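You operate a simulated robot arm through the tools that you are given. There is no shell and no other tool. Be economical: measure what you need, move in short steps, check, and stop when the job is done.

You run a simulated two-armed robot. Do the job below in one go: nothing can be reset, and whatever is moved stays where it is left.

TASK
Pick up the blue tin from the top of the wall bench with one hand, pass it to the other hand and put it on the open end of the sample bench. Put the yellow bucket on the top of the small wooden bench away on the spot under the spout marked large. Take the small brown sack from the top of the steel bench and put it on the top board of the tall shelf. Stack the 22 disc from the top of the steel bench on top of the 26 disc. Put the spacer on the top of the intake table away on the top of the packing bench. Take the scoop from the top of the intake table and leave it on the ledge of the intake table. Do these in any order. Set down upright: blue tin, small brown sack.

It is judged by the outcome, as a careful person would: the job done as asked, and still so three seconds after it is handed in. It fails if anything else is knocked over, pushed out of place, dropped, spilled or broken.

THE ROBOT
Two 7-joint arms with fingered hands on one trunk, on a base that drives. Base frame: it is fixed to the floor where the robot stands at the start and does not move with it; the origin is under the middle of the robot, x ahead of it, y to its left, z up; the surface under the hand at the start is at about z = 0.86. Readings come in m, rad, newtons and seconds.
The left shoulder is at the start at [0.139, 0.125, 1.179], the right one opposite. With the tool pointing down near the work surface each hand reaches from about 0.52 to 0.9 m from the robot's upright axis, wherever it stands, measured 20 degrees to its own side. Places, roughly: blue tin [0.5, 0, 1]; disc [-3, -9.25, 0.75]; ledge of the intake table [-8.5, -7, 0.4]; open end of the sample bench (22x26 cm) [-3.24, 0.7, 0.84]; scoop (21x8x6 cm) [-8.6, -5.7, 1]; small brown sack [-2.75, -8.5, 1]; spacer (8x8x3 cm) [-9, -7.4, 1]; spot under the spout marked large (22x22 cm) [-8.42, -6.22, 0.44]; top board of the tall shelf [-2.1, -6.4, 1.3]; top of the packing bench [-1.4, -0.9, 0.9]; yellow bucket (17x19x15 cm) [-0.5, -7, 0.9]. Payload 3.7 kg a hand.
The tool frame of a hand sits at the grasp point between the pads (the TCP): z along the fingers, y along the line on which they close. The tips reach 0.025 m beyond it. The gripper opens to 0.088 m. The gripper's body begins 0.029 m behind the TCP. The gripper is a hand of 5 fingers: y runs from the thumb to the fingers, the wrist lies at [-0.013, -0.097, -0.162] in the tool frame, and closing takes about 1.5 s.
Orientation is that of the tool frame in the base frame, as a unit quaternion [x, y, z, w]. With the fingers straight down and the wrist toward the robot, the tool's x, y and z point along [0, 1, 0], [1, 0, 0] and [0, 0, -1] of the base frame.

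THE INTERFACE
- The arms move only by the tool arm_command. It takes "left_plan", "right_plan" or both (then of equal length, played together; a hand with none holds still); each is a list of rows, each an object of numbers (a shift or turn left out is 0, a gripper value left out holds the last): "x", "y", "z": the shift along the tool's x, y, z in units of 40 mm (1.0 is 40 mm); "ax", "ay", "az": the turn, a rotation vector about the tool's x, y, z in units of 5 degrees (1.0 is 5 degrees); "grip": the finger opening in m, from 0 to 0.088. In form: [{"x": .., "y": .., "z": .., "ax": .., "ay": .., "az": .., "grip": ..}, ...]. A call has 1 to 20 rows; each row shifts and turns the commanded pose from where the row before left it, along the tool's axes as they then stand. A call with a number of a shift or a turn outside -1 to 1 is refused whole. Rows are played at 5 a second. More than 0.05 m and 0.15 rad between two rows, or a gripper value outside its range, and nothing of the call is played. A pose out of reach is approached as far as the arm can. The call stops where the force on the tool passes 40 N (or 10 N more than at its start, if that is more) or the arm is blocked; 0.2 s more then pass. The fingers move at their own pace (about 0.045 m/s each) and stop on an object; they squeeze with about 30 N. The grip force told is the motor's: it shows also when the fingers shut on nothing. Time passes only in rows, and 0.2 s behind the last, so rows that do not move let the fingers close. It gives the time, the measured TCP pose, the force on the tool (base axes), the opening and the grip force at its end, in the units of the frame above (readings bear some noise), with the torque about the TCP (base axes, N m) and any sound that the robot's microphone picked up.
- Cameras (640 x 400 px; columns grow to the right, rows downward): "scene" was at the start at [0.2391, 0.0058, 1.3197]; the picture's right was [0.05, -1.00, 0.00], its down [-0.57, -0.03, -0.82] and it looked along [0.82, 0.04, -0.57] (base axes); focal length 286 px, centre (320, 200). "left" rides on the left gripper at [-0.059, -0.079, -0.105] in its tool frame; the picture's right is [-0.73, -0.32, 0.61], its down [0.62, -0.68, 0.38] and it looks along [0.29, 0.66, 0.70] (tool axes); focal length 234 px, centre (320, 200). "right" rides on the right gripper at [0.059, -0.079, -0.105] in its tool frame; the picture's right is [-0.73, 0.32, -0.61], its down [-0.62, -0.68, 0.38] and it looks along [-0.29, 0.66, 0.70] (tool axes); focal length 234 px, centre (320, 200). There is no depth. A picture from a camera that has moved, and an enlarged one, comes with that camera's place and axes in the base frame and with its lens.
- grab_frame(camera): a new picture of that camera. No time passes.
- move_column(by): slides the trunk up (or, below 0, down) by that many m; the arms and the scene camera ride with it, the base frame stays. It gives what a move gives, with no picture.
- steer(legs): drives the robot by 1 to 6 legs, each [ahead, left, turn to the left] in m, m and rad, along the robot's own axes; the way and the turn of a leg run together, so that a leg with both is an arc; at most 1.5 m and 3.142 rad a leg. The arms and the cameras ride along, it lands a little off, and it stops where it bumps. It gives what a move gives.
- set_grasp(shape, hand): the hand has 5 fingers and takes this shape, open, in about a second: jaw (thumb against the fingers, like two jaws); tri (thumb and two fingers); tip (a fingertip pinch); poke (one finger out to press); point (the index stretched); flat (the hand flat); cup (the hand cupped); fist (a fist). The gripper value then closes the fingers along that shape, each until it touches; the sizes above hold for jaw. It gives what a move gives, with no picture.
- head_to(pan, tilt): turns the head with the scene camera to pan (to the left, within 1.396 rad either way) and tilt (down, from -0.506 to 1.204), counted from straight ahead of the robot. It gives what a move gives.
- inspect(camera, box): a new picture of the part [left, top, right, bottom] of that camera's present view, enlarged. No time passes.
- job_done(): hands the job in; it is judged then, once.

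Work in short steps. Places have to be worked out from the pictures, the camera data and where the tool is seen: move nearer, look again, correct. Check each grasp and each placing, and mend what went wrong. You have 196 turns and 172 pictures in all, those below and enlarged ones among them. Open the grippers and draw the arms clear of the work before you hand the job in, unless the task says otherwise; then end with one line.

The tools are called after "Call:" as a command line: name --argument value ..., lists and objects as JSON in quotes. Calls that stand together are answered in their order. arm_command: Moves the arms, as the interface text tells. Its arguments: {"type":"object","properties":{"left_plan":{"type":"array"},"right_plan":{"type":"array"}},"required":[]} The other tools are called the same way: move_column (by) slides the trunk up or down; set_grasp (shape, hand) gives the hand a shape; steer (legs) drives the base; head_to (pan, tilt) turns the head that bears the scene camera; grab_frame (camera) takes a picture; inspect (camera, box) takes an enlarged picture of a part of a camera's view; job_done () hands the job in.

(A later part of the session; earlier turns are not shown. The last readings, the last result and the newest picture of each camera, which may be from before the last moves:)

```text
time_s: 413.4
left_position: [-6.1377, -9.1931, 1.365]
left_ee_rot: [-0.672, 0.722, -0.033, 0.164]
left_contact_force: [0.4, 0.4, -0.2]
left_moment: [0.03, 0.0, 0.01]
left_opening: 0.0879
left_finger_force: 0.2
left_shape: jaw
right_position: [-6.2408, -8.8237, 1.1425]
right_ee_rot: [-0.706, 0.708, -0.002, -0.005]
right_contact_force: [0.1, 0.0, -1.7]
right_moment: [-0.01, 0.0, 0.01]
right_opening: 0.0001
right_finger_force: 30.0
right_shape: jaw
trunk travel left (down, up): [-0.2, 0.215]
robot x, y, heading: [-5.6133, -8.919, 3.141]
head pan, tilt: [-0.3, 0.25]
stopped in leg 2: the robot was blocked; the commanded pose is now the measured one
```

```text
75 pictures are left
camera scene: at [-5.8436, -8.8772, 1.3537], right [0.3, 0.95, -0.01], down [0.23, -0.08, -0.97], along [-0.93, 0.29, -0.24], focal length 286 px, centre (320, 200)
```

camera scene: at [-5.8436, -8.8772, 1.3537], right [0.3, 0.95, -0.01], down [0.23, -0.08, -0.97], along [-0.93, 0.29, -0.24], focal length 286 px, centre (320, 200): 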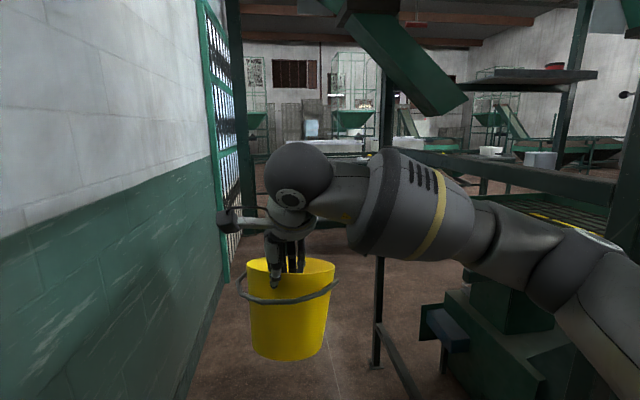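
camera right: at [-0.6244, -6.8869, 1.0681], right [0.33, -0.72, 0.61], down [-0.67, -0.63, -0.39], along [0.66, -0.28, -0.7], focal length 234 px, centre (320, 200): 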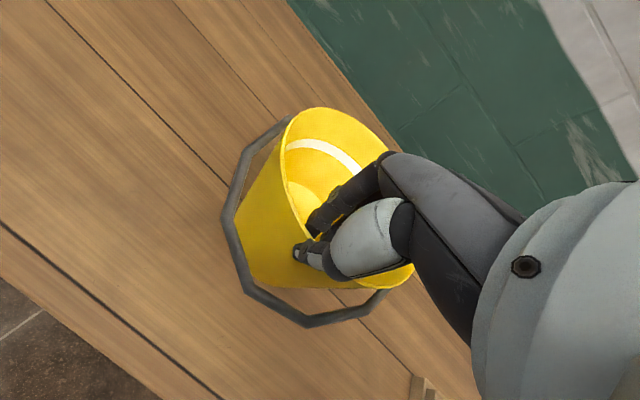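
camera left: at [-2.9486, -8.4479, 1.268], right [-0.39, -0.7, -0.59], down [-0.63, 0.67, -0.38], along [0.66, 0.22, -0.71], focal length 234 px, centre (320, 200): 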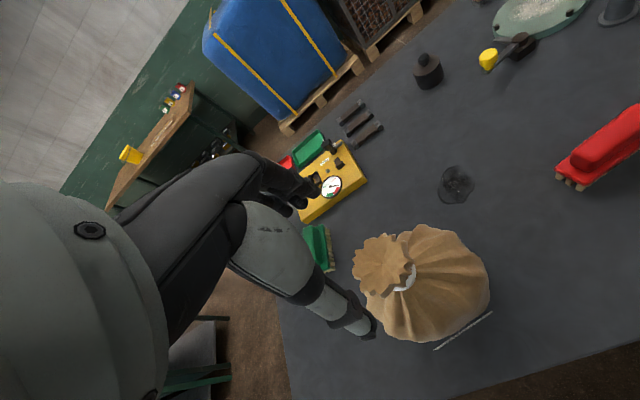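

Blocked again. I'll look toward the right elbow to see what it touches.

Call:
head_to --pan -0.95 --tilt 0.3

Call:
grab_frame --camera "scene"

Call:
head_to --pan 0.7 --tilt 0.3

Call:
grab_frame --camera "scene"

```text
time_s: 414.4
left_position: [-6.1392, -9.1939, 1.3641]
left_ee_rot: [-0.671, 0.722, -0.035, 0.166]
left_contact_force: [-0.4, -0.3, -0.3]
left_moment: [0.05, 0.0, -0.04]
left_opening: 0.0878
left_finger_force: 0.2
left_shape: jaw
right_position: [-6.2411, -8.8229, 1.1424]
right_ee_rot: [-0.706, 0.708, -0.001, -0.006]
right_contact_force: [-0.8, 0.2, -2.5]
right_moment: [-0.06, -0.07, 0.01]
right_opening: 0.0
right_finger_force: 30.1
right_shape: jaw
trunk travel left (down, up): [-0.2, 0.215]
robot x, y, heading: [-5.6116, -8.9171, 3.136]
head pan, tilt: [-0.949, 0.3]
```

```text
74 pictures are left
camera scene: at [-5.8091, -8.8286, 1.3481], right [0.81, 0.58, -0.01], down [0.17, -0.25, -0.95], along [-0.56, 0.78, -0.3], focal length 286 px, centre (320, 200)
```

scene: 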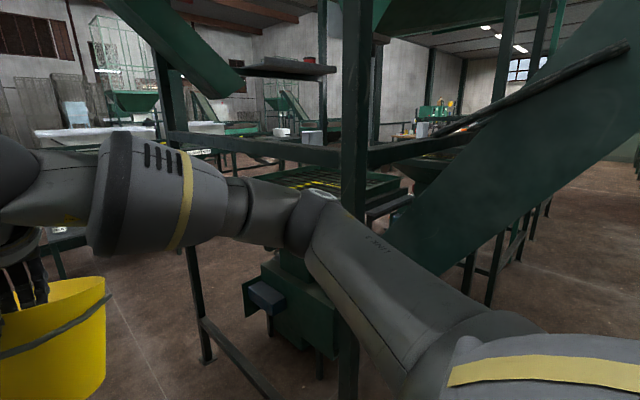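

```text
time_s: 416.1
left_position: [-6.1391, -9.1929, 1.3649]
left_ee_rot: [-0.672, 0.721, -0.035, 0.166]
left_contact_force: [-0.1, 0.2, -1.0]
left_moment: [0.02, 0.0, -0.03]
left_opening: 0.0877
left_finger_force: 0.1
left_shape: jaw
right_position: [-6.2413, -8.8224, 1.141]
right_ee_rot: [-0.706, 0.708, -0.001, -0.006]
right_contact_force: [0.1, -0.3, -2.2]
right_moment: [-0.07, -0.05, -0.01]
right_opening: 0.0001
right_finger_force: 29.9
right_shape: jaw
trunk travel left (down, up): [-0.2, 0.215]
robot x, y, heading: [-5.6131, -8.9188, 3.135]
head pan, tilt: [0.7, 0.3]
```

```text
73 pictures are left
camera scene: at [-5.8268, -8.9644, 1.3495], right [-0.64, 0.77, 0.0], down [0.22, 0.18, -0.96], along [-0.73, -0.62, -0.29], focal length 286 px, centre (320, 200)
```

scene: 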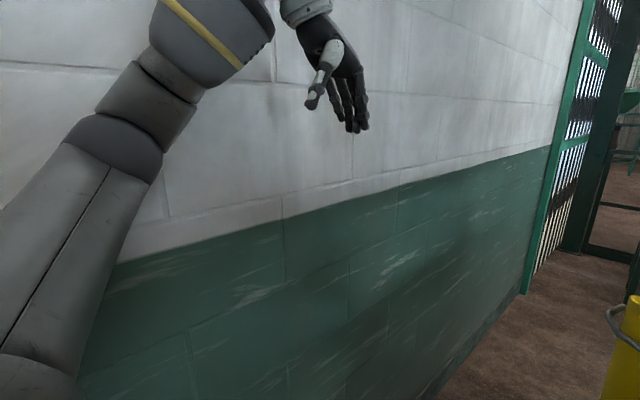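

The right elbow touches a frame post. I'll back a little, extend the right arm forward to pull its elbow in, shift 4 cm left, and try again.

Call:
steer --legs '[[-0.06, 0.0, 0], [0, 0.05, 0]]'

Call:
arm_command --right_plan '[{"y": 0.8}, {"y": 0.8}, {"y": 0.8}, {"y": 0.8}, {"y": 0.8}, {}]'

Call:
steer --legs '[[0.9, 0, 0]]'

```text
time_s: 416.9
left_position: [-6.1226, -9.1952, 1.3593]
left_ee_rot: [-0.669, 0.723, -0.038, 0.172]
left_contact_force: [0.6, 0.0, -0.2]
left_moment: [0.0, 0.04, -0.07]
left_opening: 0.0878
left_finger_force: 0.0
left_shape: jaw
right_position: [-6.2208, -8.8249, 1.1389]
right_ee_rot: [-0.705, 0.709, -0.002, -0.002]
right_contact_force: [0.3, -0.2, -1.2]
right_moment: [-0.02, -0.06, 0.03]
right_opening: 0.0
right_finger_force: 30.4
right_shape: jaw
trunk travel left (down, up): [-0.2, 0.215]
robot x, y, heading: [-5.5912, -8.9138, 3.135]
head pan, tilt: [0.7, 0.3]
stopped in leg 1: the robot was blocked; the commanded pose is now the measured one
```

```text
time_s: 418.4
left_position: [-6.1217, -9.1942, 1.3588]
left_ee_rot: [-0.669, 0.722, -0.038, 0.17]
left_contact_force: [0.6, 0.5, 0.4]
left_moment: [-0.01, -0.01, 0.01]
left_opening: 0.0878
left_finger_force: 0.1
left_shape: jaw
right_position: [-6.3824, -8.8246, 1.1392]
right_ee_rot: [-0.706, 0.709, -0.002, -0.003]
right_contact_force: [-0.1, -0.6, -1.7]
right_moment: [-0.02, -0.08, -0.04]
right_opening: 0.0
right_finger_force: 30.2
right_shape: jaw
trunk travel left (down, up): [-0.2, 0.215]
robot x, y, heading: [-5.5874, -8.9203, 3.135]
head pan, tilt: [0.7, 0.3]
```

```text
time_s: 419.3
left_position: [-6.1281, -9.193, 1.3627]
left_ee_rot: [-0.669, 0.724, -0.037, 0.166]
left_contact_force: [-1.2, 0.5, 1.0]
left_moment: [0.04, 0.01, -0.01]
left_opening: 0.088
left_finger_force: 0.1
left_shape: jaw
right_position: [-6.3891, -8.8242, 1.1404]
right_ee_rot: [-0.706, 0.708, -0.001, -0.004]
right_contact_force: [0.9, -0.8, -1.1]
right_moment: [-0.08, -0.03, -0.03]
right_opening: 0.0
right_finger_force: 30.1
right_shape: jaw
trunk travel left (down, up): [-0.2, 0.215]
robot x, y, heading: [-5.5956, -8.9147, 3.136]
head pan, tilt: [0.7, 0.3]
stopped in leg 1: the robot was blocked; the commanded pose is now the measured one
```

Even backing is blocked, and the left hand's pose shifts with it, so the left arm is rubbing the wall. I'll strafe right 6 cm now that the right elbow is in, then draw the left hand inward.

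Call:
steer --legs '[[0, -0.06, 0]]'

Call:
arm_command --left_plan '[{"x": -0.8}, {"x": -0.8}, {"x": -0.8}, {"x": -0.8}, {}]'

Call:
grab_frame --camera "scene"

```text
time_s: 420.5
left_position: [-6.1335, -9.1431, 1.3574]
left_ee_rot: [-0.669, 0.722, -0.036, 0.172]
left_contact_force: [-0.1, 0.2, 0.6]
left_moment: [-0.04, 0.01, -0.02]
left_opening: 0.0878
left_finger_force: 0.1
left_shape: jaw
right_position: [-6.3942, -8.7718, 1.1385]
right_ee_rot: [-0.706, 0.708, 0.0, 0.0]
right_contact_force: [0.2, -0.9, -1.3]
right_moment: [-0.01, -0.04, 0.03]
right_opening: 0.0
right_finger_force: 30.1
right_shape: jaw
trunk travel left (down, up): [-0.2, 0.215]
robot x, y, heading: [-5.5947, -8.8595, 3.14]
head pan, tilt: [0.7, 0.3]
```

```text
time_s: 421.7
left_position: [-6.1269, -9.0196, 1.3827]
left_ee_rot: [-0.67, 0.722, -0.036, 0.171]
left_contact_force: [-0.3, -0.1, -0.1]
left_moment: [0.03, 0.01, 0.0]
left_opening: 0.0878
left_finger_force: 0.0
left_shape: jaw
right_position: [-6.3927, -8.7743, 1.1386]
right_ee_rot: [-0.706, 0.708, 0.0, 0.0]
right_contact_force: [0.1, 1.0, -0.8]
right_moment: [-0.03, -0.07, -0.01]
right_opening: 0.0001
right_finger_force: 29.7
right_shape: jaw
trunk travel left (down, up): [-0.2, 0.215]
robot x, y, heading: [-5.596, -8.8617, 3.139]
head pan, tilt: [0.7, 0.3]
```

```text
72 pictures are left
camera scene: at [-5.8198, -8.9171, 1.3476], right [-0.64, 0.77, 0.0], down [0.23, 0.19, -0.96], along [-0.73, -0.61, -0.3], focal length 286 px, centre (320, 200)
```

scene: 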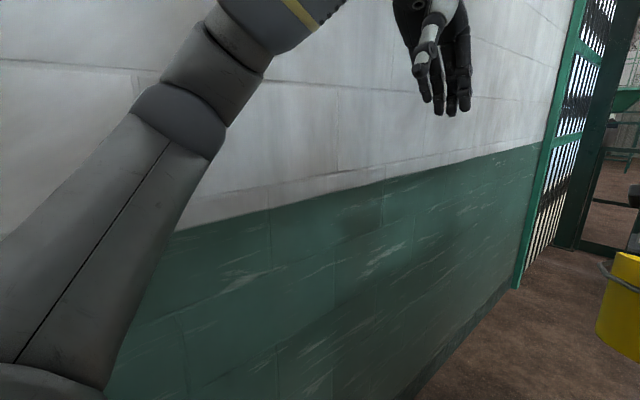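

The left arm is clear now. I'll advance.

Call:
steer --legs '[[0.6, 0, 0], [0.6, 0, 0]]'

Call:
head_to --pan -0.35 --tilt 0.3

Call:
grab_frame --camera "scene"

```text
time_s: 427.2
left_position: [-7.1404, -8.9487, 1.3943]
left_ee_rot: [-0.654, 0.74, -0.048, 0.148]
left_contact_force: [0.5, 0.2, 0.0]
left_moment: [0.01, -0.01, -0.03]
left_opening: 0.0881
left_finger_force: 0.1
left_shape: jaw
right_position: [-7.407, -8.7172, 1.1422]
right_ee_rot: [-0.698, 0.716, -0.005, -0.01]
right_contact_force: [0.1, -0.2, -1.7]
right_moment: [-0.03, -0.02, 0.01]
right_opening: 0.0
right_finger_force: 30.3
right_shape: jaw
trunk travel left (down, up): [-0.2, 0.215]
robot x, y, heading: [-6.6224, -8.8374, 3.112]
head pan, tilt: [0.7, 0.3]
stopped in leg 2: the robot was blocked; the commanded pose is now the measured one
```

```text
time_s: 428.5
left_position: [-7.1422, -8.946, 1.3916]
left_ee_rot: [-0.655, 0.739, -0.049, 0.151]
left_contact_force: [0.3, 0.1, -0.5]
left_moment: [0.02, -0.02, 0.02]
left_opening: 0.0881
left_finger_force: 0.1
left_shape: jaw
right_position: [-7.4076, -8.7177, 1.1415]
right_ee_rot: [-0.7, 0.714, -0.006, -0.012]
right_contact_force: [0.5, 0.0, -1.1]
right_moment: [-0.02, -0.09, 0.0]
right_opening: 0.0001
right_finger_force: 29.9
right_shape: jaw
trunk travel left (down, up): [-0.2, 0.215]
robot x, y, heading: [-6.6184, -8.8458, 3.114]
head pan, tilt: [-0.351, 0.3]
```

```text
71 pictures are left
camera scene: at [-6.8495, -8.7752, 1.3484], right [0.37, 0.93, -0.02], down [0.27, -0.13, -0.95], along [-0.89, 0.34, -0.3], focal length 286 px, centre (320, 200)
```

scene: 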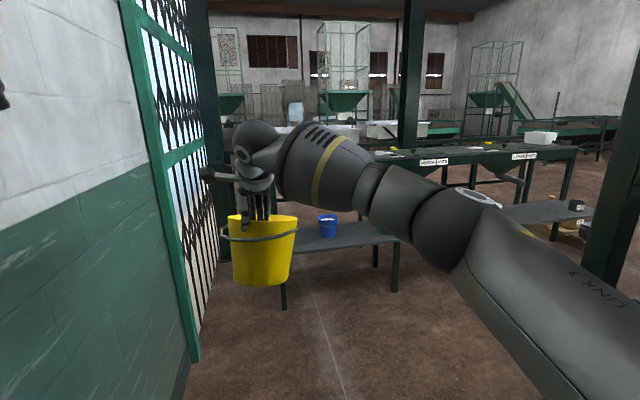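

The wall angles inward ahead and the left elbow is against it. I'll shift right, turn right slightly to follow the wall, and advance.

Call:
steer --legs '[[0, -0.06, 0], [0, 0, -0.14], [0.5, 0, 0]]'

Call:
grab_frame --camera "scene"

```text
time_s: 432.8
left_position: [-7.6585, -8.7641, 1.3852]
left_ee_rot: [-0.603, 0.78, -0.053, 0.161]
left_contact_force: [-0.4, -0.4, -0.8]
left_moment: [0.03, 0.02, 0.0]
left_opening: 0.0878
left_finger_force: 0.0
left_shape: jaw
right_position: [-7.885, -8.4894, 1.1384]
right_ee_rot: [-0.647, 0.763, 0.001, 0.0]
right_contact_force: [-0.5, -0.5, -1.3]
right_moment: [-0.02, -0.02, 0.01]
right_opening: 0.0
right_finger_force: 30.5
right_shape: jaw
trunk travel left (down, up): [-0.2, 0.215]
robot x, y, heading: [-7.1121, -8.6986, 2.974]
head pan, tilt: [-0.351, 0.3]
```

```text
70 pictures are left
camera scene: at [-7.3426, -8.6289, 1.3476], right [0.49, 0.87, 0.0], down [0.26, -0.15, -0.96], along [-0.83, 0.47, -0.3], focal length 286 px, centre (320, 200)
```

scene: 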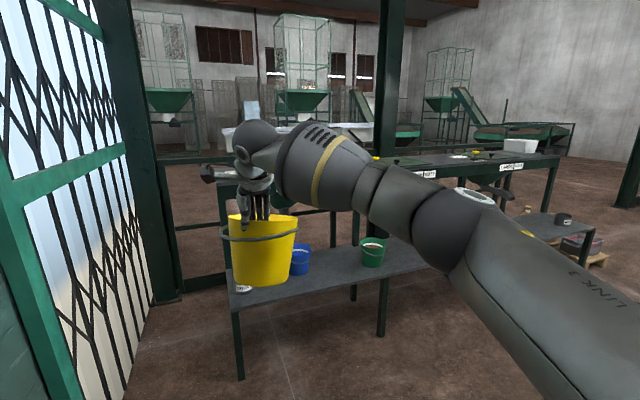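

I'm past the frame and the intake table's low ledge with its small buckets is visible. I'll advance 0.5 m, pull the right hand back in, then strafe north along the ledge.

Call:
steer --legs '[[0.5, 0, 0]]'

Call:
arm_command --right_plan '[{"y": -0.8}, {"y": -0.8}, {"y": -0.8}, {"y": -0.8}, {"y": -0.8}, {}]'

Call:
steer --legs '[[0, -1.0, 0]]'

Call:
head_to --pan -0.5 --tilt 0.4

Call:
grab_frame --camera "scene"

```text
time_s: 435.8
left_position: [-8.1471, -8.6906, 1.3873]
left_ee_rot: [-0.607, 0.777, -0.052, 0.161]
left_contact_force: [0.1, 0.3, 0.5]
left_moment: [-0.05, -0.01, 0.01]
left_opening: 0.0877
left_finger_force: 0.0
left_shape: jaw
right_position: [-8.3768, -8.4169, 1.1392]
right_ee_rot: [-0.651, 0.759, 0.0, 0.0]
right_contact_force: [0.5, 0.4, -0.9]
right_moment: [-0.03, -0.07, -0.01]
right_opening: 0.0
right_finger_force: 30.8
right_shape: jaw
trunk travel left (down, up): [-0.2, 0.215]
robot x, y, heading: [-7.6041, -8.6226, 2.989]
head pan, tilt: [-0.351, 0.3]
```

```text
time_s: 437.2
left_position: [-8.1485, -8.6901, 1.3855]
left_ee_rot: [-0.607, 0.777, -0.051, 0.16]
left_contact_force: [0.7, 0.0, 0.0]
left_moment: [0.0, -0.02, 0.01]
left_opening: 0.088
left_finger_force: 0.0
left_shape: jaw
right_position: [-8.2194, -8.4415, 1.1389]
right_ee_rot: [-0.651, 0.759, 0.0, 0.0]
right_contact_force: [-0.3, -0.3, -1.5]
right_moment: [-0.06, -0.07, 0.0]
right_opening: 0.0001
right_finger_force: 29.4
right_shape: jaw
trunk travel left (down, up): [-0.2, 0.215]
robot x, y, heading: [-7.6023, -8.6247, 2.99]
head pan, tilt: [-0.351, 0.3]
```

```text
time_s: 446.4
left_position: [-7.9907, -7.691, 1.3859]
left_ee_rot: [-0.606, 0.778, -0.052, 0.16]
left_contact_force: [0.0, -0.2, 0.5]
left_moment: [0.03, 0.01, 0.0]
left_opening: 0.0876
left_finger_force: 0.1
left_shape: jaw
right_position: [-8.0621, -7.44, 1.1382]
right_ee_rot: [-0.651, 0.759, 0.001, 0.0]
right_contact_force: [0.8, 0.3, -2.0]
right_moment: [-0.06, -0.01, 0.02]
right_opening: 0.0
right_finger_force: 29.8
right_shape: jaw
trunk travel left (down, up): [-0.2, 0.215]
robot x, y, heading: [-7.446, -7.6232, 2.987]
head pan, tilt: [-0.351, 0.3]
```

```text
time_s: 447.1
left_position: [-7.9911, -7.6903, 1.3854]
left_ee_rot: [-0.606, 0.777, -0.051, 0.161]
left_contact_force: [-0.9, 0.1, 0.1]
left_moment: [0.01, -0.01, 0.01]
left_opening: 0.0879
left_finger_force: 0.0
left_shape: jaw
right_position: [-8.0621, -7.4415, 1.137]
right_ee_rot: [-0.651, 0.759, -0.001, 0.0]
right_contact_force: [0.3, 0.1, -2.3]
right_moment: [-0.07, -0.04, -0.02]
right_opening: 0.0
right_finger_force: 30.6
right_shape: jaw
trunk travel left (down, up): [-0.2, 0.215]
robot x, y, heading: [-7.4495, -7.6213, 2.989]
head pan, tilt: [-0.499, 0.4]
```

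```text
69 pictures are left
camera scene: at [-7.6692, -7.5405, 1.3384], right [0.61, 0.79, 0.0], down [0.31, -0.24, -0.92], along [-0.73, 0.56, -0.39], focal length 286 px, centre (320, 200)
```

scene: 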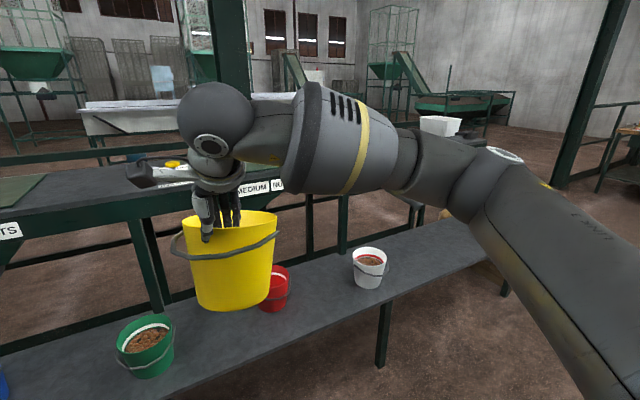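

The ledge has buckets under spouts labelled NUTS, MEDIUM and so on. The LARGE spot lies further north at about (-8.42, -6.22). I'll strafe right 1.25 m more.

Call:
steer --legs '[[0, -1.25, 0]]'

Call:
head_to --pan 0.0 --tilt 0.5

Call:
grab_frame --camera "scene"

```text
time_s: 458.2
left_position: [-7.7955, -6.4552, 1.3864]
left_ee_rot: [-0.604, 0.779, -0.053, 0.16]
left_contact_force: [-0.4, -0.6, -0.5]
left_moment: [0.0, 0.0, -0.01]
left_opening: 0.0878
left_finger_force: 0.0
left_shape: jaw
right_position: [-7.8653, -6.2051, 1.1383]
right_ee_rot: [-0.649, 0.761, 0.0, 0.0]
right_contact_force: [-0.3, -0.2, -1.6]
right_moment: [-0.03, -0.05, 0.0]
right_opening: 0.0001
right_finger_force: 30.2
right_shape: jaw
trunk travel left (down, up): [-0.2, 0.215]
robot x, y, heading: [-7.2518, -6.3888, 2.985]
head pan, tilt: [-0.499, 0.4]
```

```text
time_s: 459.2
left_position: [-7.7948, -6.4546, 1.3862]
left_ee_rot: [-0.604, 0.779, -0.053, 0.16]
left_contact_force: [-0.1, 0.3, 0.0]
left_moment: [0.01, 0.01, 0.02]
left_opening: 0.0876
left_finger_force: 0.1
left_shape: jaw
right_position: [-7.8644, -6.2053, 1.1381]
right_ee_rot: [-0.649, 0.761, 0.001, 0.0]
right_contact_force: [0.1, -0.7, -1.3]
right_moment: [-0.04, -0.05, -0.01]
right_opening: 0.0001
right_finger_force: 30.3
right_shape: jaw
trunk travel left (down, up): [-0.2, 0.215]
robot x, y, heading: [-7.2522, -6.3848, 2.983]
head pan, tilt: [0.0, 0.499]
```

```text
68 pictures are left
camera scene: at [-7.4889, -6.3482, 1.3292], right [0.16, 0.99, 0.0], down [0.47, -0.08, -0.88], along [-0.87, 0.14, -0.48], focal length 286 px, centre (320, 200)
```

scene: 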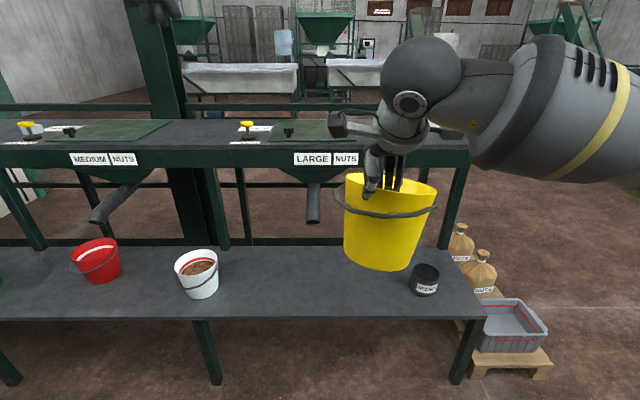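

The LARGE NUTS spout is ahead and its spot projects to (315, 276) on the ledge, which is clear. The bucket droops about 20° forward and about 7° sideways, so I'll tilt the hand to level it and lower the trunk.

Call:
arm_command --right_plan '[{"ax": -1}, {"ax": -1}, {"ax": -1}, {"ax": -0.8}, {"ay": -0.7}, {"ay": -0.7}, {}]'

Call:
move_column --by -0.195

Call:
grab_frame --camera "scene"

Call:
grab_frame --camera "right"

```text
time_s: 460.8
left_position: [-7.7948, -6.455, 1.3849]
left_ee_rot: [-0.605, 0.779, -0.053, 0.16]
left_contact_force: [-1.1, 0.1, -0.1]
left_moment: [-0.02, -0.01, -0.02]
left_opening: 0.088
left_finger_force: 0.0
left_shape: jaw
right_position: [-7.8644, -6.2048, 1.1376]
right_ee_rot: [-0.631, 0.755, 0.165, -0.061]
right_contact_force: [-0.3, -0.4, -1.4]
right_moment: [-0.11, -0.1, 0.01]
right_opening: 0.0
right_finger_force: 30.2
right_shape: jaw
trunk travel left (down, up): [-0.2, 0.215]
robot x, y, heading: [-7.2515, -6.3909, 2.98]
head pan, tilt: [0.0, 0.499]
```

```text
time_s: 462.9
left_position: [-7.8816, -6.4407, 1.1155]
left_ee_rot: [-0.597, 0.753, -0.137, 0.239]
left_contact_force: [-0.2, -0.1, 0.2]
left_moment: [0.0, -0.01, 0.0]
left_opening: 0.0881
left_finger_force: 0.1
left_shape: jaw
right_position: [-7.8646, -6.2058, 0.9433]
right_ee_rot: [-0.631, 0.755, 0.165, -0.061]
right_contact_force: [0.2, 0.9, -1.4]
right_moment: [-0.07, -0.08, 0.0]
right_opening: 0.0
right_finger_force: 29.9
right_shape: jaw
trunk travel left (down, up): [-0.005, 0.41]
robot x, y, heading: [-7.2523, -6.389, 2.983]
head pan, tilt: [0.0, 0.499]
```

```text
67 pictures are left
camera scene: at [-7.6662, -6.3197, 1.1051], right [0.16, 0.99, 0.0], down [0.47, -0.08, -0.88], along [-0.87, 0.14, -0.48], focal length 286 px, centre (320, 200)
```

scene: 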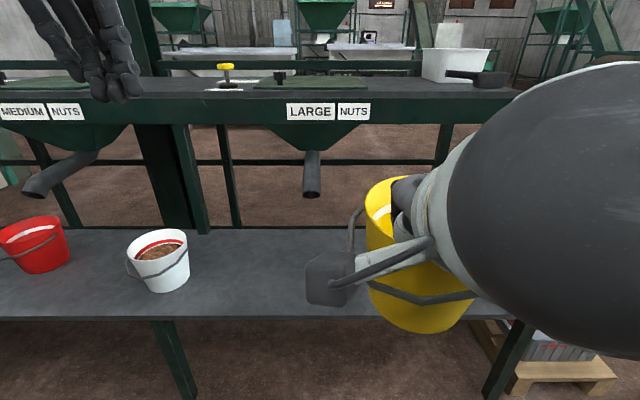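

```text
66 pictures are left
camera right: at [-7.7703, -6.2928, 1.0101], right [0.02, 0.65, 0.76], down [0.64, 0.57, -0.51], along [-0.77, 0.5, -0.41], focal length 234 px, centre (320, 200)
```

right: 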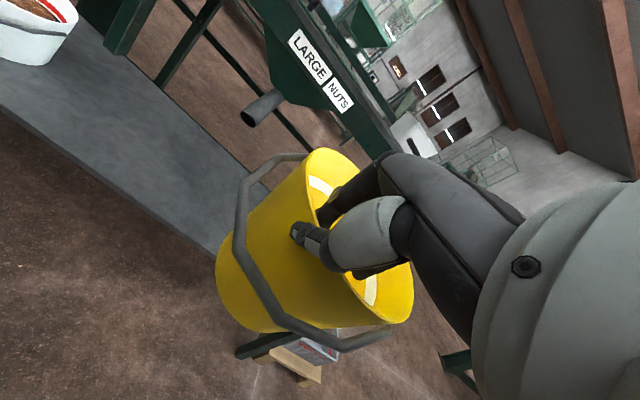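

The bucket now hangs nearly level, and its base centre is about 0.047 m ahead and 0.055 m right of the TCP. The spout tip is at about z=0.66, so I'll lower the bucket here first, then slide it in under the spout.

Call:
arm_command --right_plan '[{"x": 0.116, "y": -0.326, "z": 0.936}, {"x": 0.116, "y": -0.326, "z": 0.936}, {"x": 0.116, "y": -0.326, "z": 0.936}, {"x": 0.116, "y": -0.326, "z": 0.936}, {"x": 0.116, "y": -0.326, "z": 0.936}, {"x": 0.116, "y": -0.326, "z": 0.936}, {"x": 0.116, "y": -0.326, "z": 0.936}, {}]'

Call:
head_to --pan -0.1 --tilt 0.7

Call:
grab_frame --camera "scene"

```text
time_s: 464.7
left_position: [-7.881, -6.4403, 1.114]
left_ee_rot: [-0.597, 0.753, -0.138, 0.239]
left_contact_force: [-0.7, 0.8, -0.8]
left_moment: [-0.02, 0.01, -0.01]
left_opening: 0.0876
left_finger_force: 0.1
left_shape: jaw
right_position: [-7.8786, -6.2104, 0.6654]
right_ee_rot: [-0.631, 0.756, 0.164, -0.06]
right_contact_force: [-0.2, -0.1, -1.9]
right_moment: [-0.08, -0.06, 0.0]
right_opening: 0.0001
right_finger_force: 29.9
right_shape: jaw
right hand out of reach, approached as far as the arm can: row 1, 2
trunk travel left (down, up): [-0.005, 0.41]
robot x, y, heading: [-7.2527, -6.3883, 2.981]
head pan, tilt: [0.0, 0.499]
```

```text
time_s: 465.4
left_position: [-7.8829, -6.4405, 1.1154]
left_ee_rot: [-0.597, 0.754, -0.138, 0.238]
left_contact_force: [1.0, 0.0, -0.3]
left_moment: [0.02, 0.04, 0.02]
left_opening: 0.0879
left_finger_force: 0.0
left_shape: jaw
right_position: [-7.8775, -6.2104, 0.6648]
right_ee_rot: [-0.631, 0.756, 0.164, -0.06]
right_contact_force: [-0.7, -0.5, -1.8]
right_moment: [-0.11, -0.09, 0.01]
right_opening: 0.0002
right_finger_force: 30.4
right_shape: jaw
trunk travel left (down, up): [-0.005, 0.41]
robot x, y, heading: [-7.2495, -6.3876, 2.979]
head pan, tilt: [-0.099, 0.7]
```

```text
65 pictures are left
camera scene: at [-7.6591, -6.3123, 1.0871], right [0.26, 0.97, 0.0], down [0.62, -0.17, -0.77], along [-0.74, 0.2, -0.64], focal length 286 px, centre (320, 200)
```

scene: 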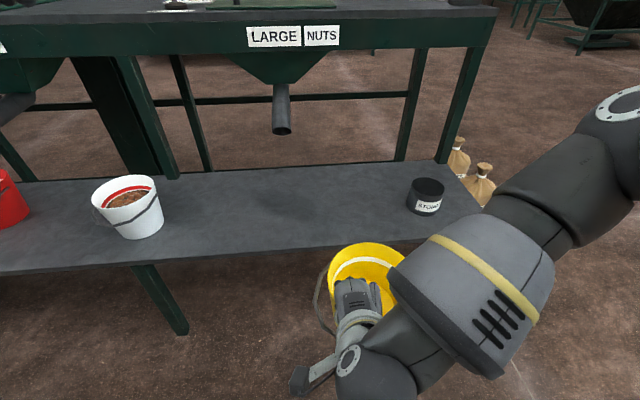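

The view confirms the offsets. I'll shift left 0.15 m and advance 0.47 m to bring the bucket over the spot, below and in front of the spout.

Call:
steer --legs '[[0, 0.149, 0], [0.3, 0, 0], [0.174, 0, 0]]'

Call:
grab_frame --camera "scene"

Call:
grab_frame --camera "right"

```text
time_s: 470.1
left_position: [-8.3752, -6.5131, 1.1141]
left_ee_rot: [-0.598, 0.752, -0.137, 0.24]
left_contact_force: [-0.5, 0.6, 0.5]
left_moment: [0.0, -0.04, 0.02]
left_opening: 0.0878
left_finger_force: 0.1
left_shape: jaw
right_position: [-8.3705, -6.2839, 0.665]
right_ee_rot: [-0.632, 0.755, 0.164, -0.061]
right_contact_force: [-0.2, -0.9, -1.3]
right_moment: [-0.11, -0.12, 0.02]
right_opening: 0.0
right_finger_force: 30.4
right_shape: jaw
trunk travel left (down, up): [-0.005, 0.41]
robot x, y, heading: [-7.7406, -6.4613, 2.982]
head pan, tilt: [-0.099, 0.7]
```

```text
64 pictures are left
camera scene: at [-8.1515, -6.3856, 1.0868], right [0.26, 0.97, 0.0], down [0.62, -0.16, -0.76], along [-0.74, 0.2, -0.64], focal length 286 px, centre (320, 200)
```

scene: 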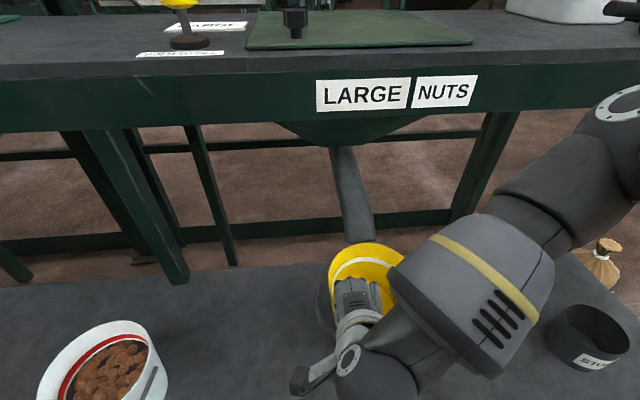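

```text
63 pictures are left
camera right: at [-8.2761, -6.3719, 0.7316], right [0.02, 0.65, 0.76], down [0.64, 0.57, -0.51], along [-0.77, 0.5, -0.41], focal length 234 px, centre (320, 200)
```

right: 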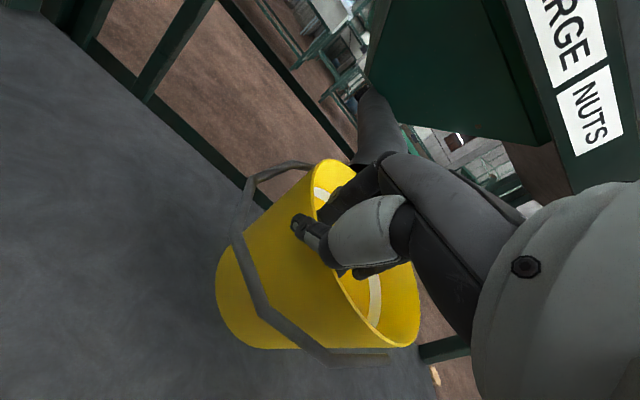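

The bucket sits just in front of the spout tip. I'll lower straight down in steps until it touches.

Call:
arm_command --right_plan '[{"x": 0.05, "y": -0.15, "z": 0.45}, {"x": 0.05, "y": -0.15, "z": 0.45}, {"x": 0.05, "y": -0.15, "z": 0.45}, {}]'

Call:
arm_command --right_plan '[{"x": 0.02, "y": -0.07, "z": 0.2}, {}]'

Call:
grab_frame --camera "right"

```text
time_s: 471.1
left_position: [-8.3746, -6.5136, 1.1142]
left_ee_rot: [-0.599, 0.752, -0.137, 0.24]
left_contact_force: [-0.3, 0.3, -0.2]
left_moment: [-0.01, -0.02, -0.02]
left_opening: 0.0876
left_finger_force: 0.0
left_shape: jaw
right_position: [-8.3698, -6.2859, 0.6091]
right_ee_rot: [-0.63, 0.757, 0.164, -0.058]
right_contact_force: [-0.3, -0.2, -2.4]
right_moment: [-0.1, -0.11, 0.02]
right_opening: 0.0
right_finger_force: 30.1
right_shape: jaw
trunk travel left (down, up): [-0.005, 0.41]
robot x, y, heading: [-7.7416, -6.463, 2.985]
head pan, tilt: [-0.099, 0.7]
```

```text
time_s: 471.7
left_position: [-8.3741, -6.5142, 1.1139]
left_ee_rot: [-0.598, 0.752, -0.137, 0.24]
left_contact_force: [-0.1, 0.4, 0.7]
left_moment: [-0.03, 0.01, -0.01]
left_opening: 0.0878
left_finger_force: 0.0
left_shape: jaw
right_position: [-8.3706, -6.289, 0.6026]
right_ee_rot: [-0.631, 0.756, 0.164, -0.059]
right_contact_force: [0.5, 0.4, -1.0]
right_moment: [-0.1, -0.03, -0.02]
right_opening: 0.0
right_finger_force: 29.9
right_shape: jaw
right hand out of reach, approached as far as the arm can: row 1
trunk travel left (down, up): [-0.005, 0.41]
robot x, y, heading: [-7.74, -6.4571, 2.986]
head pan, tilt: [-0.099, 0.7]
```

```text
62 pictures are left
camera right: at [-8.278, -6.376, 0.6684], right [0.02, 0.65, 0.76], down [0.65, 0.57, -0.51], along [-0.76, 0.5, -0.41], focal length 234 px, centre (320, 200)
```

right: 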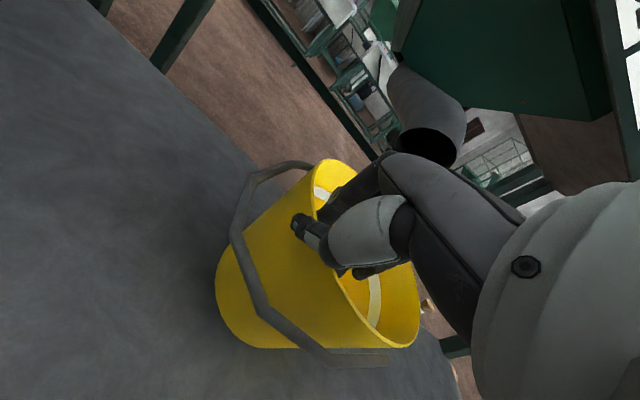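

The arm is at its limit with the base about 1–2 cm above the ledge. I'll relax some of the wrist pitch, which frees travel, and continue down.

Call:
arm_command --right_plan '[{"ax": 0.8}, {"ax": 0.8, "z": 0.1}, {"z": 0.2, "y": -0.05}, {"z": 0.2, "y": -0.05}, {}]'

Call:
grab_frame --camera "right"

Call:
grab_frame --camera "scene"

```text
time_s: 472.9
left_position: [-8.3707, -6.5158, 1.1182]
left_ee_rot: [-0.598, 0.753, -0.136, 0.237]
left_contact_force: [0.2, 0.7, 0.4]
left_moment: [-0.03, 0.0, 0.06]
left_opening: 0.0874
left_finger_force: 0.1
left_shape: jaw
right_position: [-8.3719, -6.2856, 0.5844]
right_ee_rot: [-0.634, 0.764, 0.113, -0.02]
right_contact_force: [2.1, -1.7, 25.6]
right_moment: [-0.03, 0.2, 0.06]
right_opening: 0.0001
right_finger_force: 29.8
right_shape: jaw
trunk travel left (down, up): [-0.005, 0.41]
robot x, y, heading: [-7.7436, -6.4609, 2.979]
head pan, tilt: [-0.099, 0.7]
```

```text
61 pictures are left
camera right: at [-8.2883, -6.373, 0.6657], right [-0.06, 0.67, 0.74], down [0.71, 0.55, -0.44], along [-0.7, 0.5, -0.51], focal length 234 px, centre (320, 200)
```

right: 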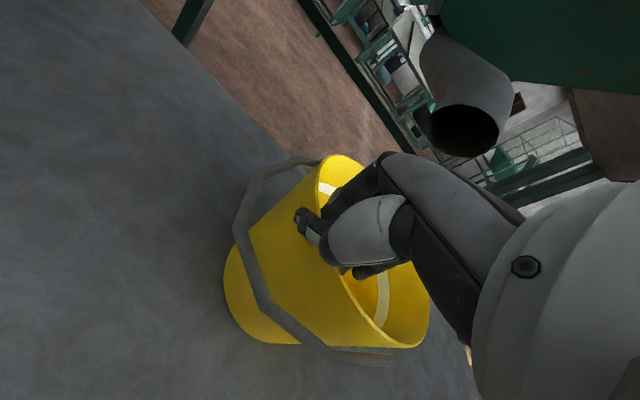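

```text
60 pictures are left
camera scene: at [-8.1484, -6.3864, 1.0884], right [0.26, 0.97, 0.0], down [0.62, -0.16, -0.77], along [-0.74, 0.2, -0.64], focal length 286 px, centre (320, 200)
```

scene: 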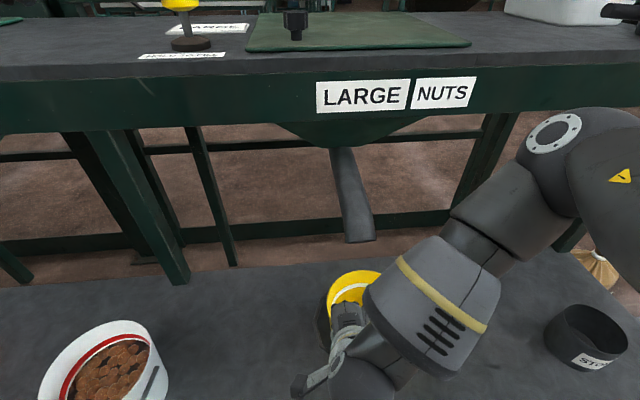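

The bucket is resting on the ledge at 25 N. I'll ease off, open, and rise straight up.

Call:
arm_command --right_plan '[{"x": -0.02, "y": 0.03, "z": -0.15}, {"grip": 0.02}, {"grip": 0.04}, {"grip": 0.06}, {"grip": 0.06}, {"x": -0.056, "y": 0.1, "z": -0.48}, {"x": -0.11, "y": 0.198, "z": -0.97}, {"x": -0.11, "y": 0.198, "z": -0.97}, {}]'

Call:
grab_frame --camera "right"

Call:
grab_frame --camera "scene"

```text
time_s: 474.9
left_position: [-8.3747, -6.5127, 1.1155]
left_ee_rot: [-0.598, 0.752, -0.137, 0.24]
left_contact_force: [-0.7, 0.6, -1.1]
left_moment: [0.03, 0.03, -0.02]
left_opening: 0.0879
left_finger_force: 0.0
left_shape: jaw
right_position: [-8.3714, -6.285, 0.6875]
right_ee_rot: [-0.634, 0.765, 0.111, -0.016]
right_contact_force: [0.3, 0.1, 0.3]
right_moment: [-0.01, -0.01, -0.01]
right_opening: 0.0597
right_finger_force: 0.0
right_shape: jaw
trunk travel left (down, up): [-0.005, 0.41]
robot x, y, heading: [-7.7451, -6.4582, 2.985]
head pan, tilt: [-0.099, 0.7]
```

```text
59 pictures are left
camera right: at [-8.2898, -6.3722, 0.7687], right [-0.07, 0.67, 0.74], down [0.72, 0.55, -0.43], along [-0.69, 0.5, -0.52], focal length 234 px, centre (320, 200)
```

right: 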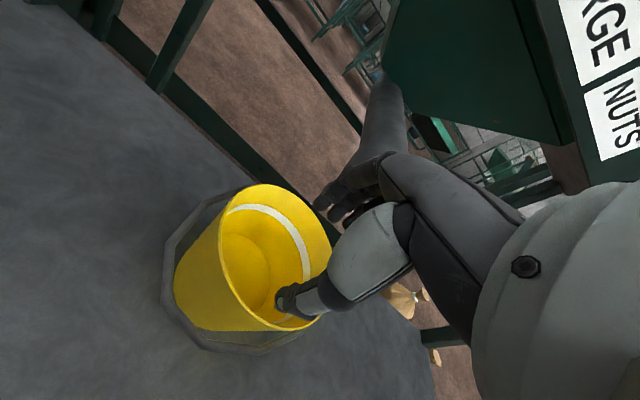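

```text
58 pictures are left
camera scene: at [-8.151, -6.3858, 1.087], right [0.26, 0.97, 0.0], down [0.62, -0.16, -0.76], along [-0.74, 0.2, -0.64], focal length 286 px, centre (320, 200)
```

scene: 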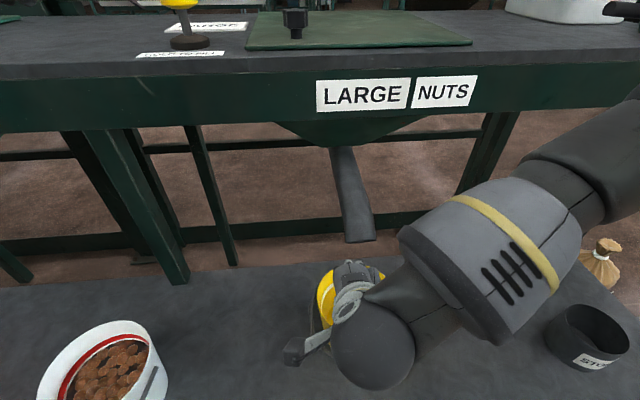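

Released, and the bucket stands level. I'll back straight out and check its place.

Call:
steer --legs '[[-0.45, 0, 0]]'

Call:
grab_frame --camera "scene"

```text
time_s: 477.6
left_position: [-7.9288, -6.5824, 1.115]
left_ee_rot: [-0.597, 0.754, -0.138, 0.239]
left_contact_force: [0.3, 0.8, -0.2]
left_moment: [-0.01, 0.01, -0.02]
left_opening: 0.0877
left_finger_force: 0.0
left_shape: jaw
right_position: [-7.9257, -6.3544, 0.6878]
right_ee_rot: [-0.632, 0.767, 0.111, -0.017]
right_contact_force: [-0.1, 0.1, 0.8]
right_moment: [0.02, -0.02, 0.02]
right_opening: 0.0597
right_finger_force: 0.1
right_shape: jaw
trunk travel left (down, up): [-0.005, 0.41]
robot x, y, heading: [-7.2975, -6.5334, 2.974]
head pan, tilt: [-0.099, 0.7]
```

```text
57 pictures are left
camera scene: at [-7.7057, -6.4562, 1.0872], right [0.26, 0.97, 0.0], down [0.62, -0.17, -0.77], along [-0.74, 0.2, -0.64], focal length 286 px, centre (320, 200)
```

scene: 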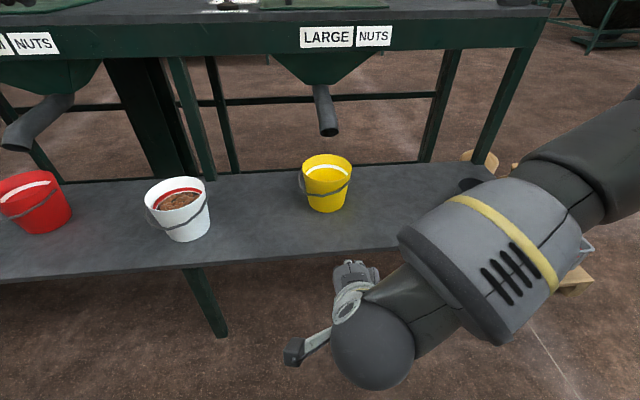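

The yellow bucket stands on the large spot at about (-8.43, -6.235). Next is the scoop: I'll raise the trunk, level the right hand, and look at the table's north end.

Call:
move_column --by 0.2

Call:
arm_command --right_plan '[{"x": -0.11, "y": 0.198, "z": -0.97, "grip": 0.088}, {"x": -0.11, "y": 0.198, "z": -0.97}, {"x": -0.11, "y": 0.198, "z": -0.97}, {"x": -0.11, "y": 0.198, "z": -0.97}, {"x": -0.11, "y": 0.198, "z": -0.97}, {"x": -0.11, "y": 0.198, "z": -0.97}, {"ay": 0.7}, {"ay": 0.7}, {"ax": 0.8}, {"ax": 0.8}, {"ax": 0.6}, {}]'

Call:
steer --legs '[[0, -0.7, 0]]'

Call:
head_to --pan 0.05 --tilt 0.5

Call:
grab_frame --camera "scene"

```text
time_s: 479.8
left_position: [-7.9317, -6.5824, 1.3129]
left_ee_rot: [-0.596, 0.754, -0.139, 0.239]
left_contact_force: [0.2, -0.7, -0.7]
left_moment: [0.03, -0.01, -0.02]
left_opening: 0.0878
left_finger_force: 0.1
left_shape: jaw
right_position: [-7.9267, -6.3546, 0.8859]
right_ee_rot: [-0.633, 0.767, 0.11, -0.017]
right_contact_force: [0.1, -0.8, 0.6]
right_moment: [0.0, 0.0, -0.02]
right_opening: 0.0598
right_finger_force: 0.2
right_shape: jaw
trunk travel left (down, up): [-0.205, 0.21]
robot x, y, heading: [-7.2953, -6.5365, 2.975]
head pan, tilt: [-0.099, 0.7]
```

```text
time_s: 482.4
left_position: [-7.9294, -6.583, 1.3145]
left_ee_rot: [-0.596, 0.754, -0.137, 0.239]
left_contact_force: [-0.2, 0.9, -0.3]
left_moment: [0.01, -0.01, -0.01]
left_opening: 0.0878
left_finger_force: 0.0
left_shape: jaw
right_position: [-7.928, -6.354, 1.1258]
right_ee_rot: [-0.641, 0.768, -0.002, -0.001]
right_contact_force: [0.5, -0.9, -0.5]
right_moment: [0.02, 0.08, -0.01]
right_opening: 0.0875
right_finger_force: 0.0
right_shape: jaw
trunk travel left (down, up): [-0.205, 0.21]
robot x, y, heading: [-7.297, -6.5293, 2.977]
head pan, tilt: [-0.099, 0.7]
```

```text
time_s: 489.0
left_position: [-7.8151, -5.8928, 1.3154]
left_ee_rot: [-0.597, 0.754, -0.138, 0.238]
left_contact_force: [-0.5, 0.1, -0.1]
left_moment: [0.02, -0.04, 0.01]
left_opening: 0.0878
left_finger_force: 0.1
left_shape: jaw
right_position: [-7.8149, -5.6657, 1.1263]
right_ee_rot: [-0.642, 0.767, -0.002, -0.002]
right_contact_force: [-0.1, 0.2, 0.0]
right_moment: [-0.02, 0.04, -0.02]
right_opening: 0.0876
right_finger_force: 0.0
right_shape: jaw
trunk travel left (down, up): [-0.205, 0.21]
robot x, y, heading: [-7.1834, -5.8395, 2.979]
head pan, tilt: [-0.099, 0.7]
```

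```text
time_s: 489.7
left_position: [-7.8164, -5.8931, 1.3134]
left_ee_rot: [-0.597, 0.753, -0.138, 0.239]
left_contact_force: [-0.2, 0.6, -1.0]
left_moment: [0.0, 0.01, -0.02]
left_opening: 0.0876
left_finger_force: 0.1
left_shape: jaw
right_position: [-7.8155, -5.6659, 1.1271]
right_ee_rot: [-0.642, 0.767, -0.002, -0.001]
right_contact_force: [-0.4, -1.2, 0.2]
right_moment: [-0.01, 0.02, 0.0]
right_opening: 0.0877
right_finger_force: 0.2
right_shape: jaw
trunk travel left (down, up): [-0.205, 0.21]
robot x, y, heading: [-7.1849, -5.8413, 2.979]
head pan, tilt: [0.051, 0.499]
```

```text
56 pictures are left
camera scene: at [-7.4176, -5.8076, 1.3346], right [0.11, 0.99, 0.0], down [0.48, -0.05, -0.88], along [-0.87, 0.1, -0.48], focal length 286 px, centre (320, 200)
```

scene: 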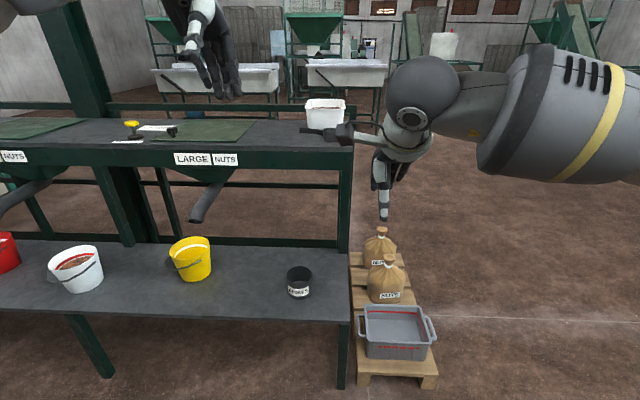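

Call:
inspect --camera "scene" --box '[240, 80, 380, 180]'

Call:
grab_frame --camera "right"

```text
4.00 times, centred on (310, 130) of scene
camera zoom: at [-7.4176, -5.8076, 1.3346], right [0.11, 0.99, 0.0], down [0.48, -0.05, -0.88], along [-0.87, 0.1, -0.48], focal length 1146 px, centre (360, 480)
```

zoom: 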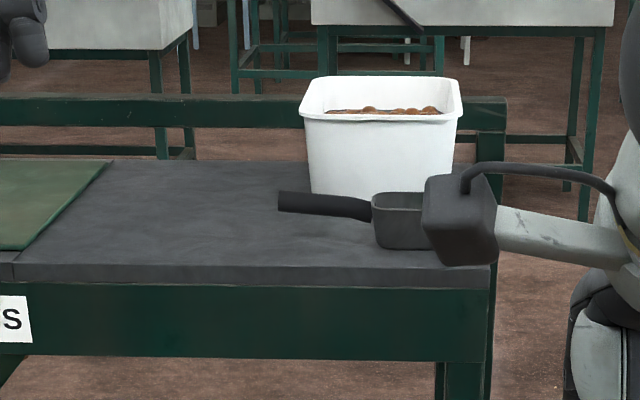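

```text
54 pictures are left
camera right: at [-7.7477, -5.7373, 1.2323], right [-0.19, 0.77, 0.6], down [0.78, 0.49, -0.39], along [-0.6, 0.4, -0.7], focal length 234 px, centre (320, 200)
```

right: 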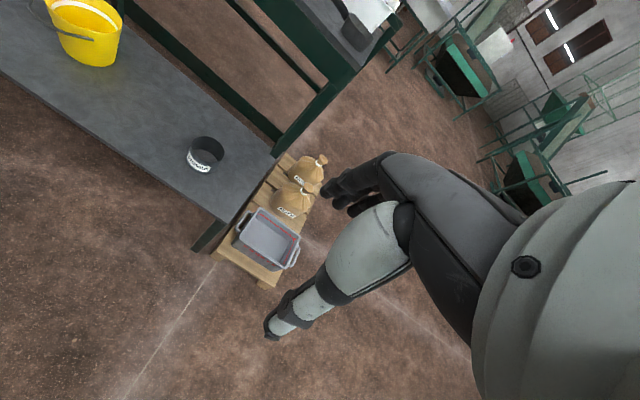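

The scoop lies at the table's north end, in front of the white tub, with its handle pointing south. The table top is about z=0.965 and the handle centre near (-8.61, -5.715). I'll raise the right hand, lower the trunk a bit for forward reach, and come closer.

Call:
arm_command --right_plan '[{"z": -1}, {"z": -1}, {"z": -0.5}, {}]'

Call:
steer --legs '[[0, 0.2, 0], [0.56, 0, 0]]'

Call:
grab_frame --camera "scene"

Call:
grab_frame --camera "right"

```text
time_s: 490.7
left_position: [-7.8152, -5.8935, 1.3144]
left_ee_rot: [-0.597, 0.753, -0.138, 0.239]
left_contact_force: [-0.9, 0.0, 0.2]
left_moment: [-0.02, -0.01, -0.01]
left_opening: 0.0877
left_finger_force: 0.3
left_shape: jaw
right_position: [-7.8157, -5.6651, 1.2281]
right_ee_rot: [-0.641, 0.768, -0.002, -0.002]
right_contact_force: [-0.8, -0.3, -0.4]
right_moment: [-0.01, 0.03, -0.01]
right_opening: 0.0874
right_finger_force: 0.0
right_shape: jaw
trunk travel left (down, up): [-0.205, 0.21]
robot x, y, heading: [-7.1823, -5.8425, 2.978]
head pan, tilt: [0.051, 0.499]
```

```text
time_s: 495.9
left_position: [-8.4001, -5.9974, 1.315]
left_ee_rot: [-0.596, 0.755, -0.137, 0.238]
left_contact_force: [1.1, 0.3, -0.1]
left_moment: [-0.01, 0.01, -0.01]
left_opening: 0.0879
left_finger_force: 0.0
left_shape: jaw
right_position: [-8.3981, -5.7691, 1.2278]
right_ee_rot: [-0.641, 0.767, -0.001, -0.001]
right_contact_force: [-0.8, 0.7, 0.3]
right_moment: [0.01, 0.02, 0.02]
right_opening: 0.0879
right_finger_force: 0.1
right_shape: jaw
trunk travel left (down, up): [-0.205, 0.21]
robot x, y, heading: [-7.7683, -5.9454, 2.978]
head pan, tilt: [0.051, 0.499]
```

```text
53 pictures are left
camera scene: at [-8.0016, -5.912, 1.3347], right [0.11, 0.99, 0.0], down [0.48, -0.05, -0.88], along [-0.87, 0.1, -0.48], focal length 286 px, centre (320, 200)
```

scene: 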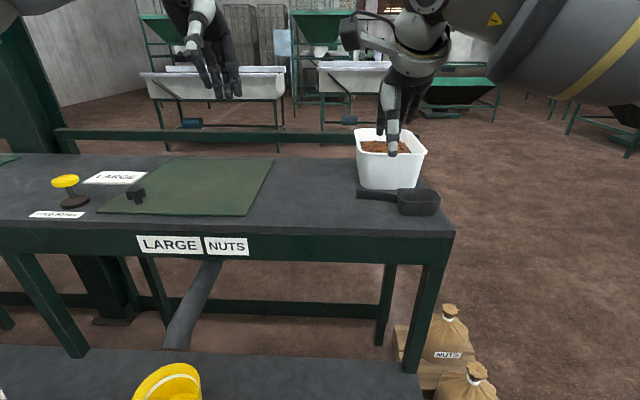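

```text
52 pictures are left
camera right: at [-8.3307, -5.8409, 1.333], right [-0.19, 0.77, 0.6], down [0.78, 0.49, -0.39], along [-0.6, 0.4, -0.7], focal length 234 px, centre (320, 200)
```

right: 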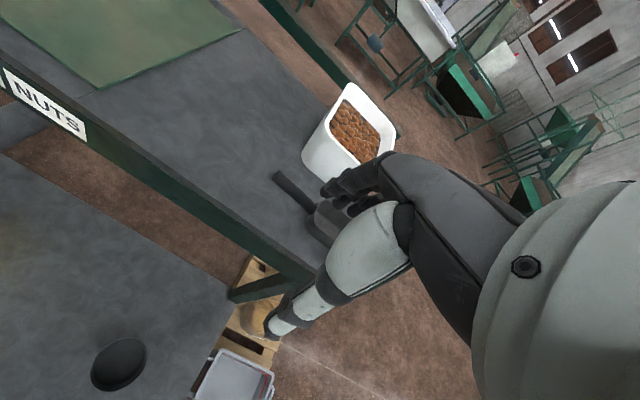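

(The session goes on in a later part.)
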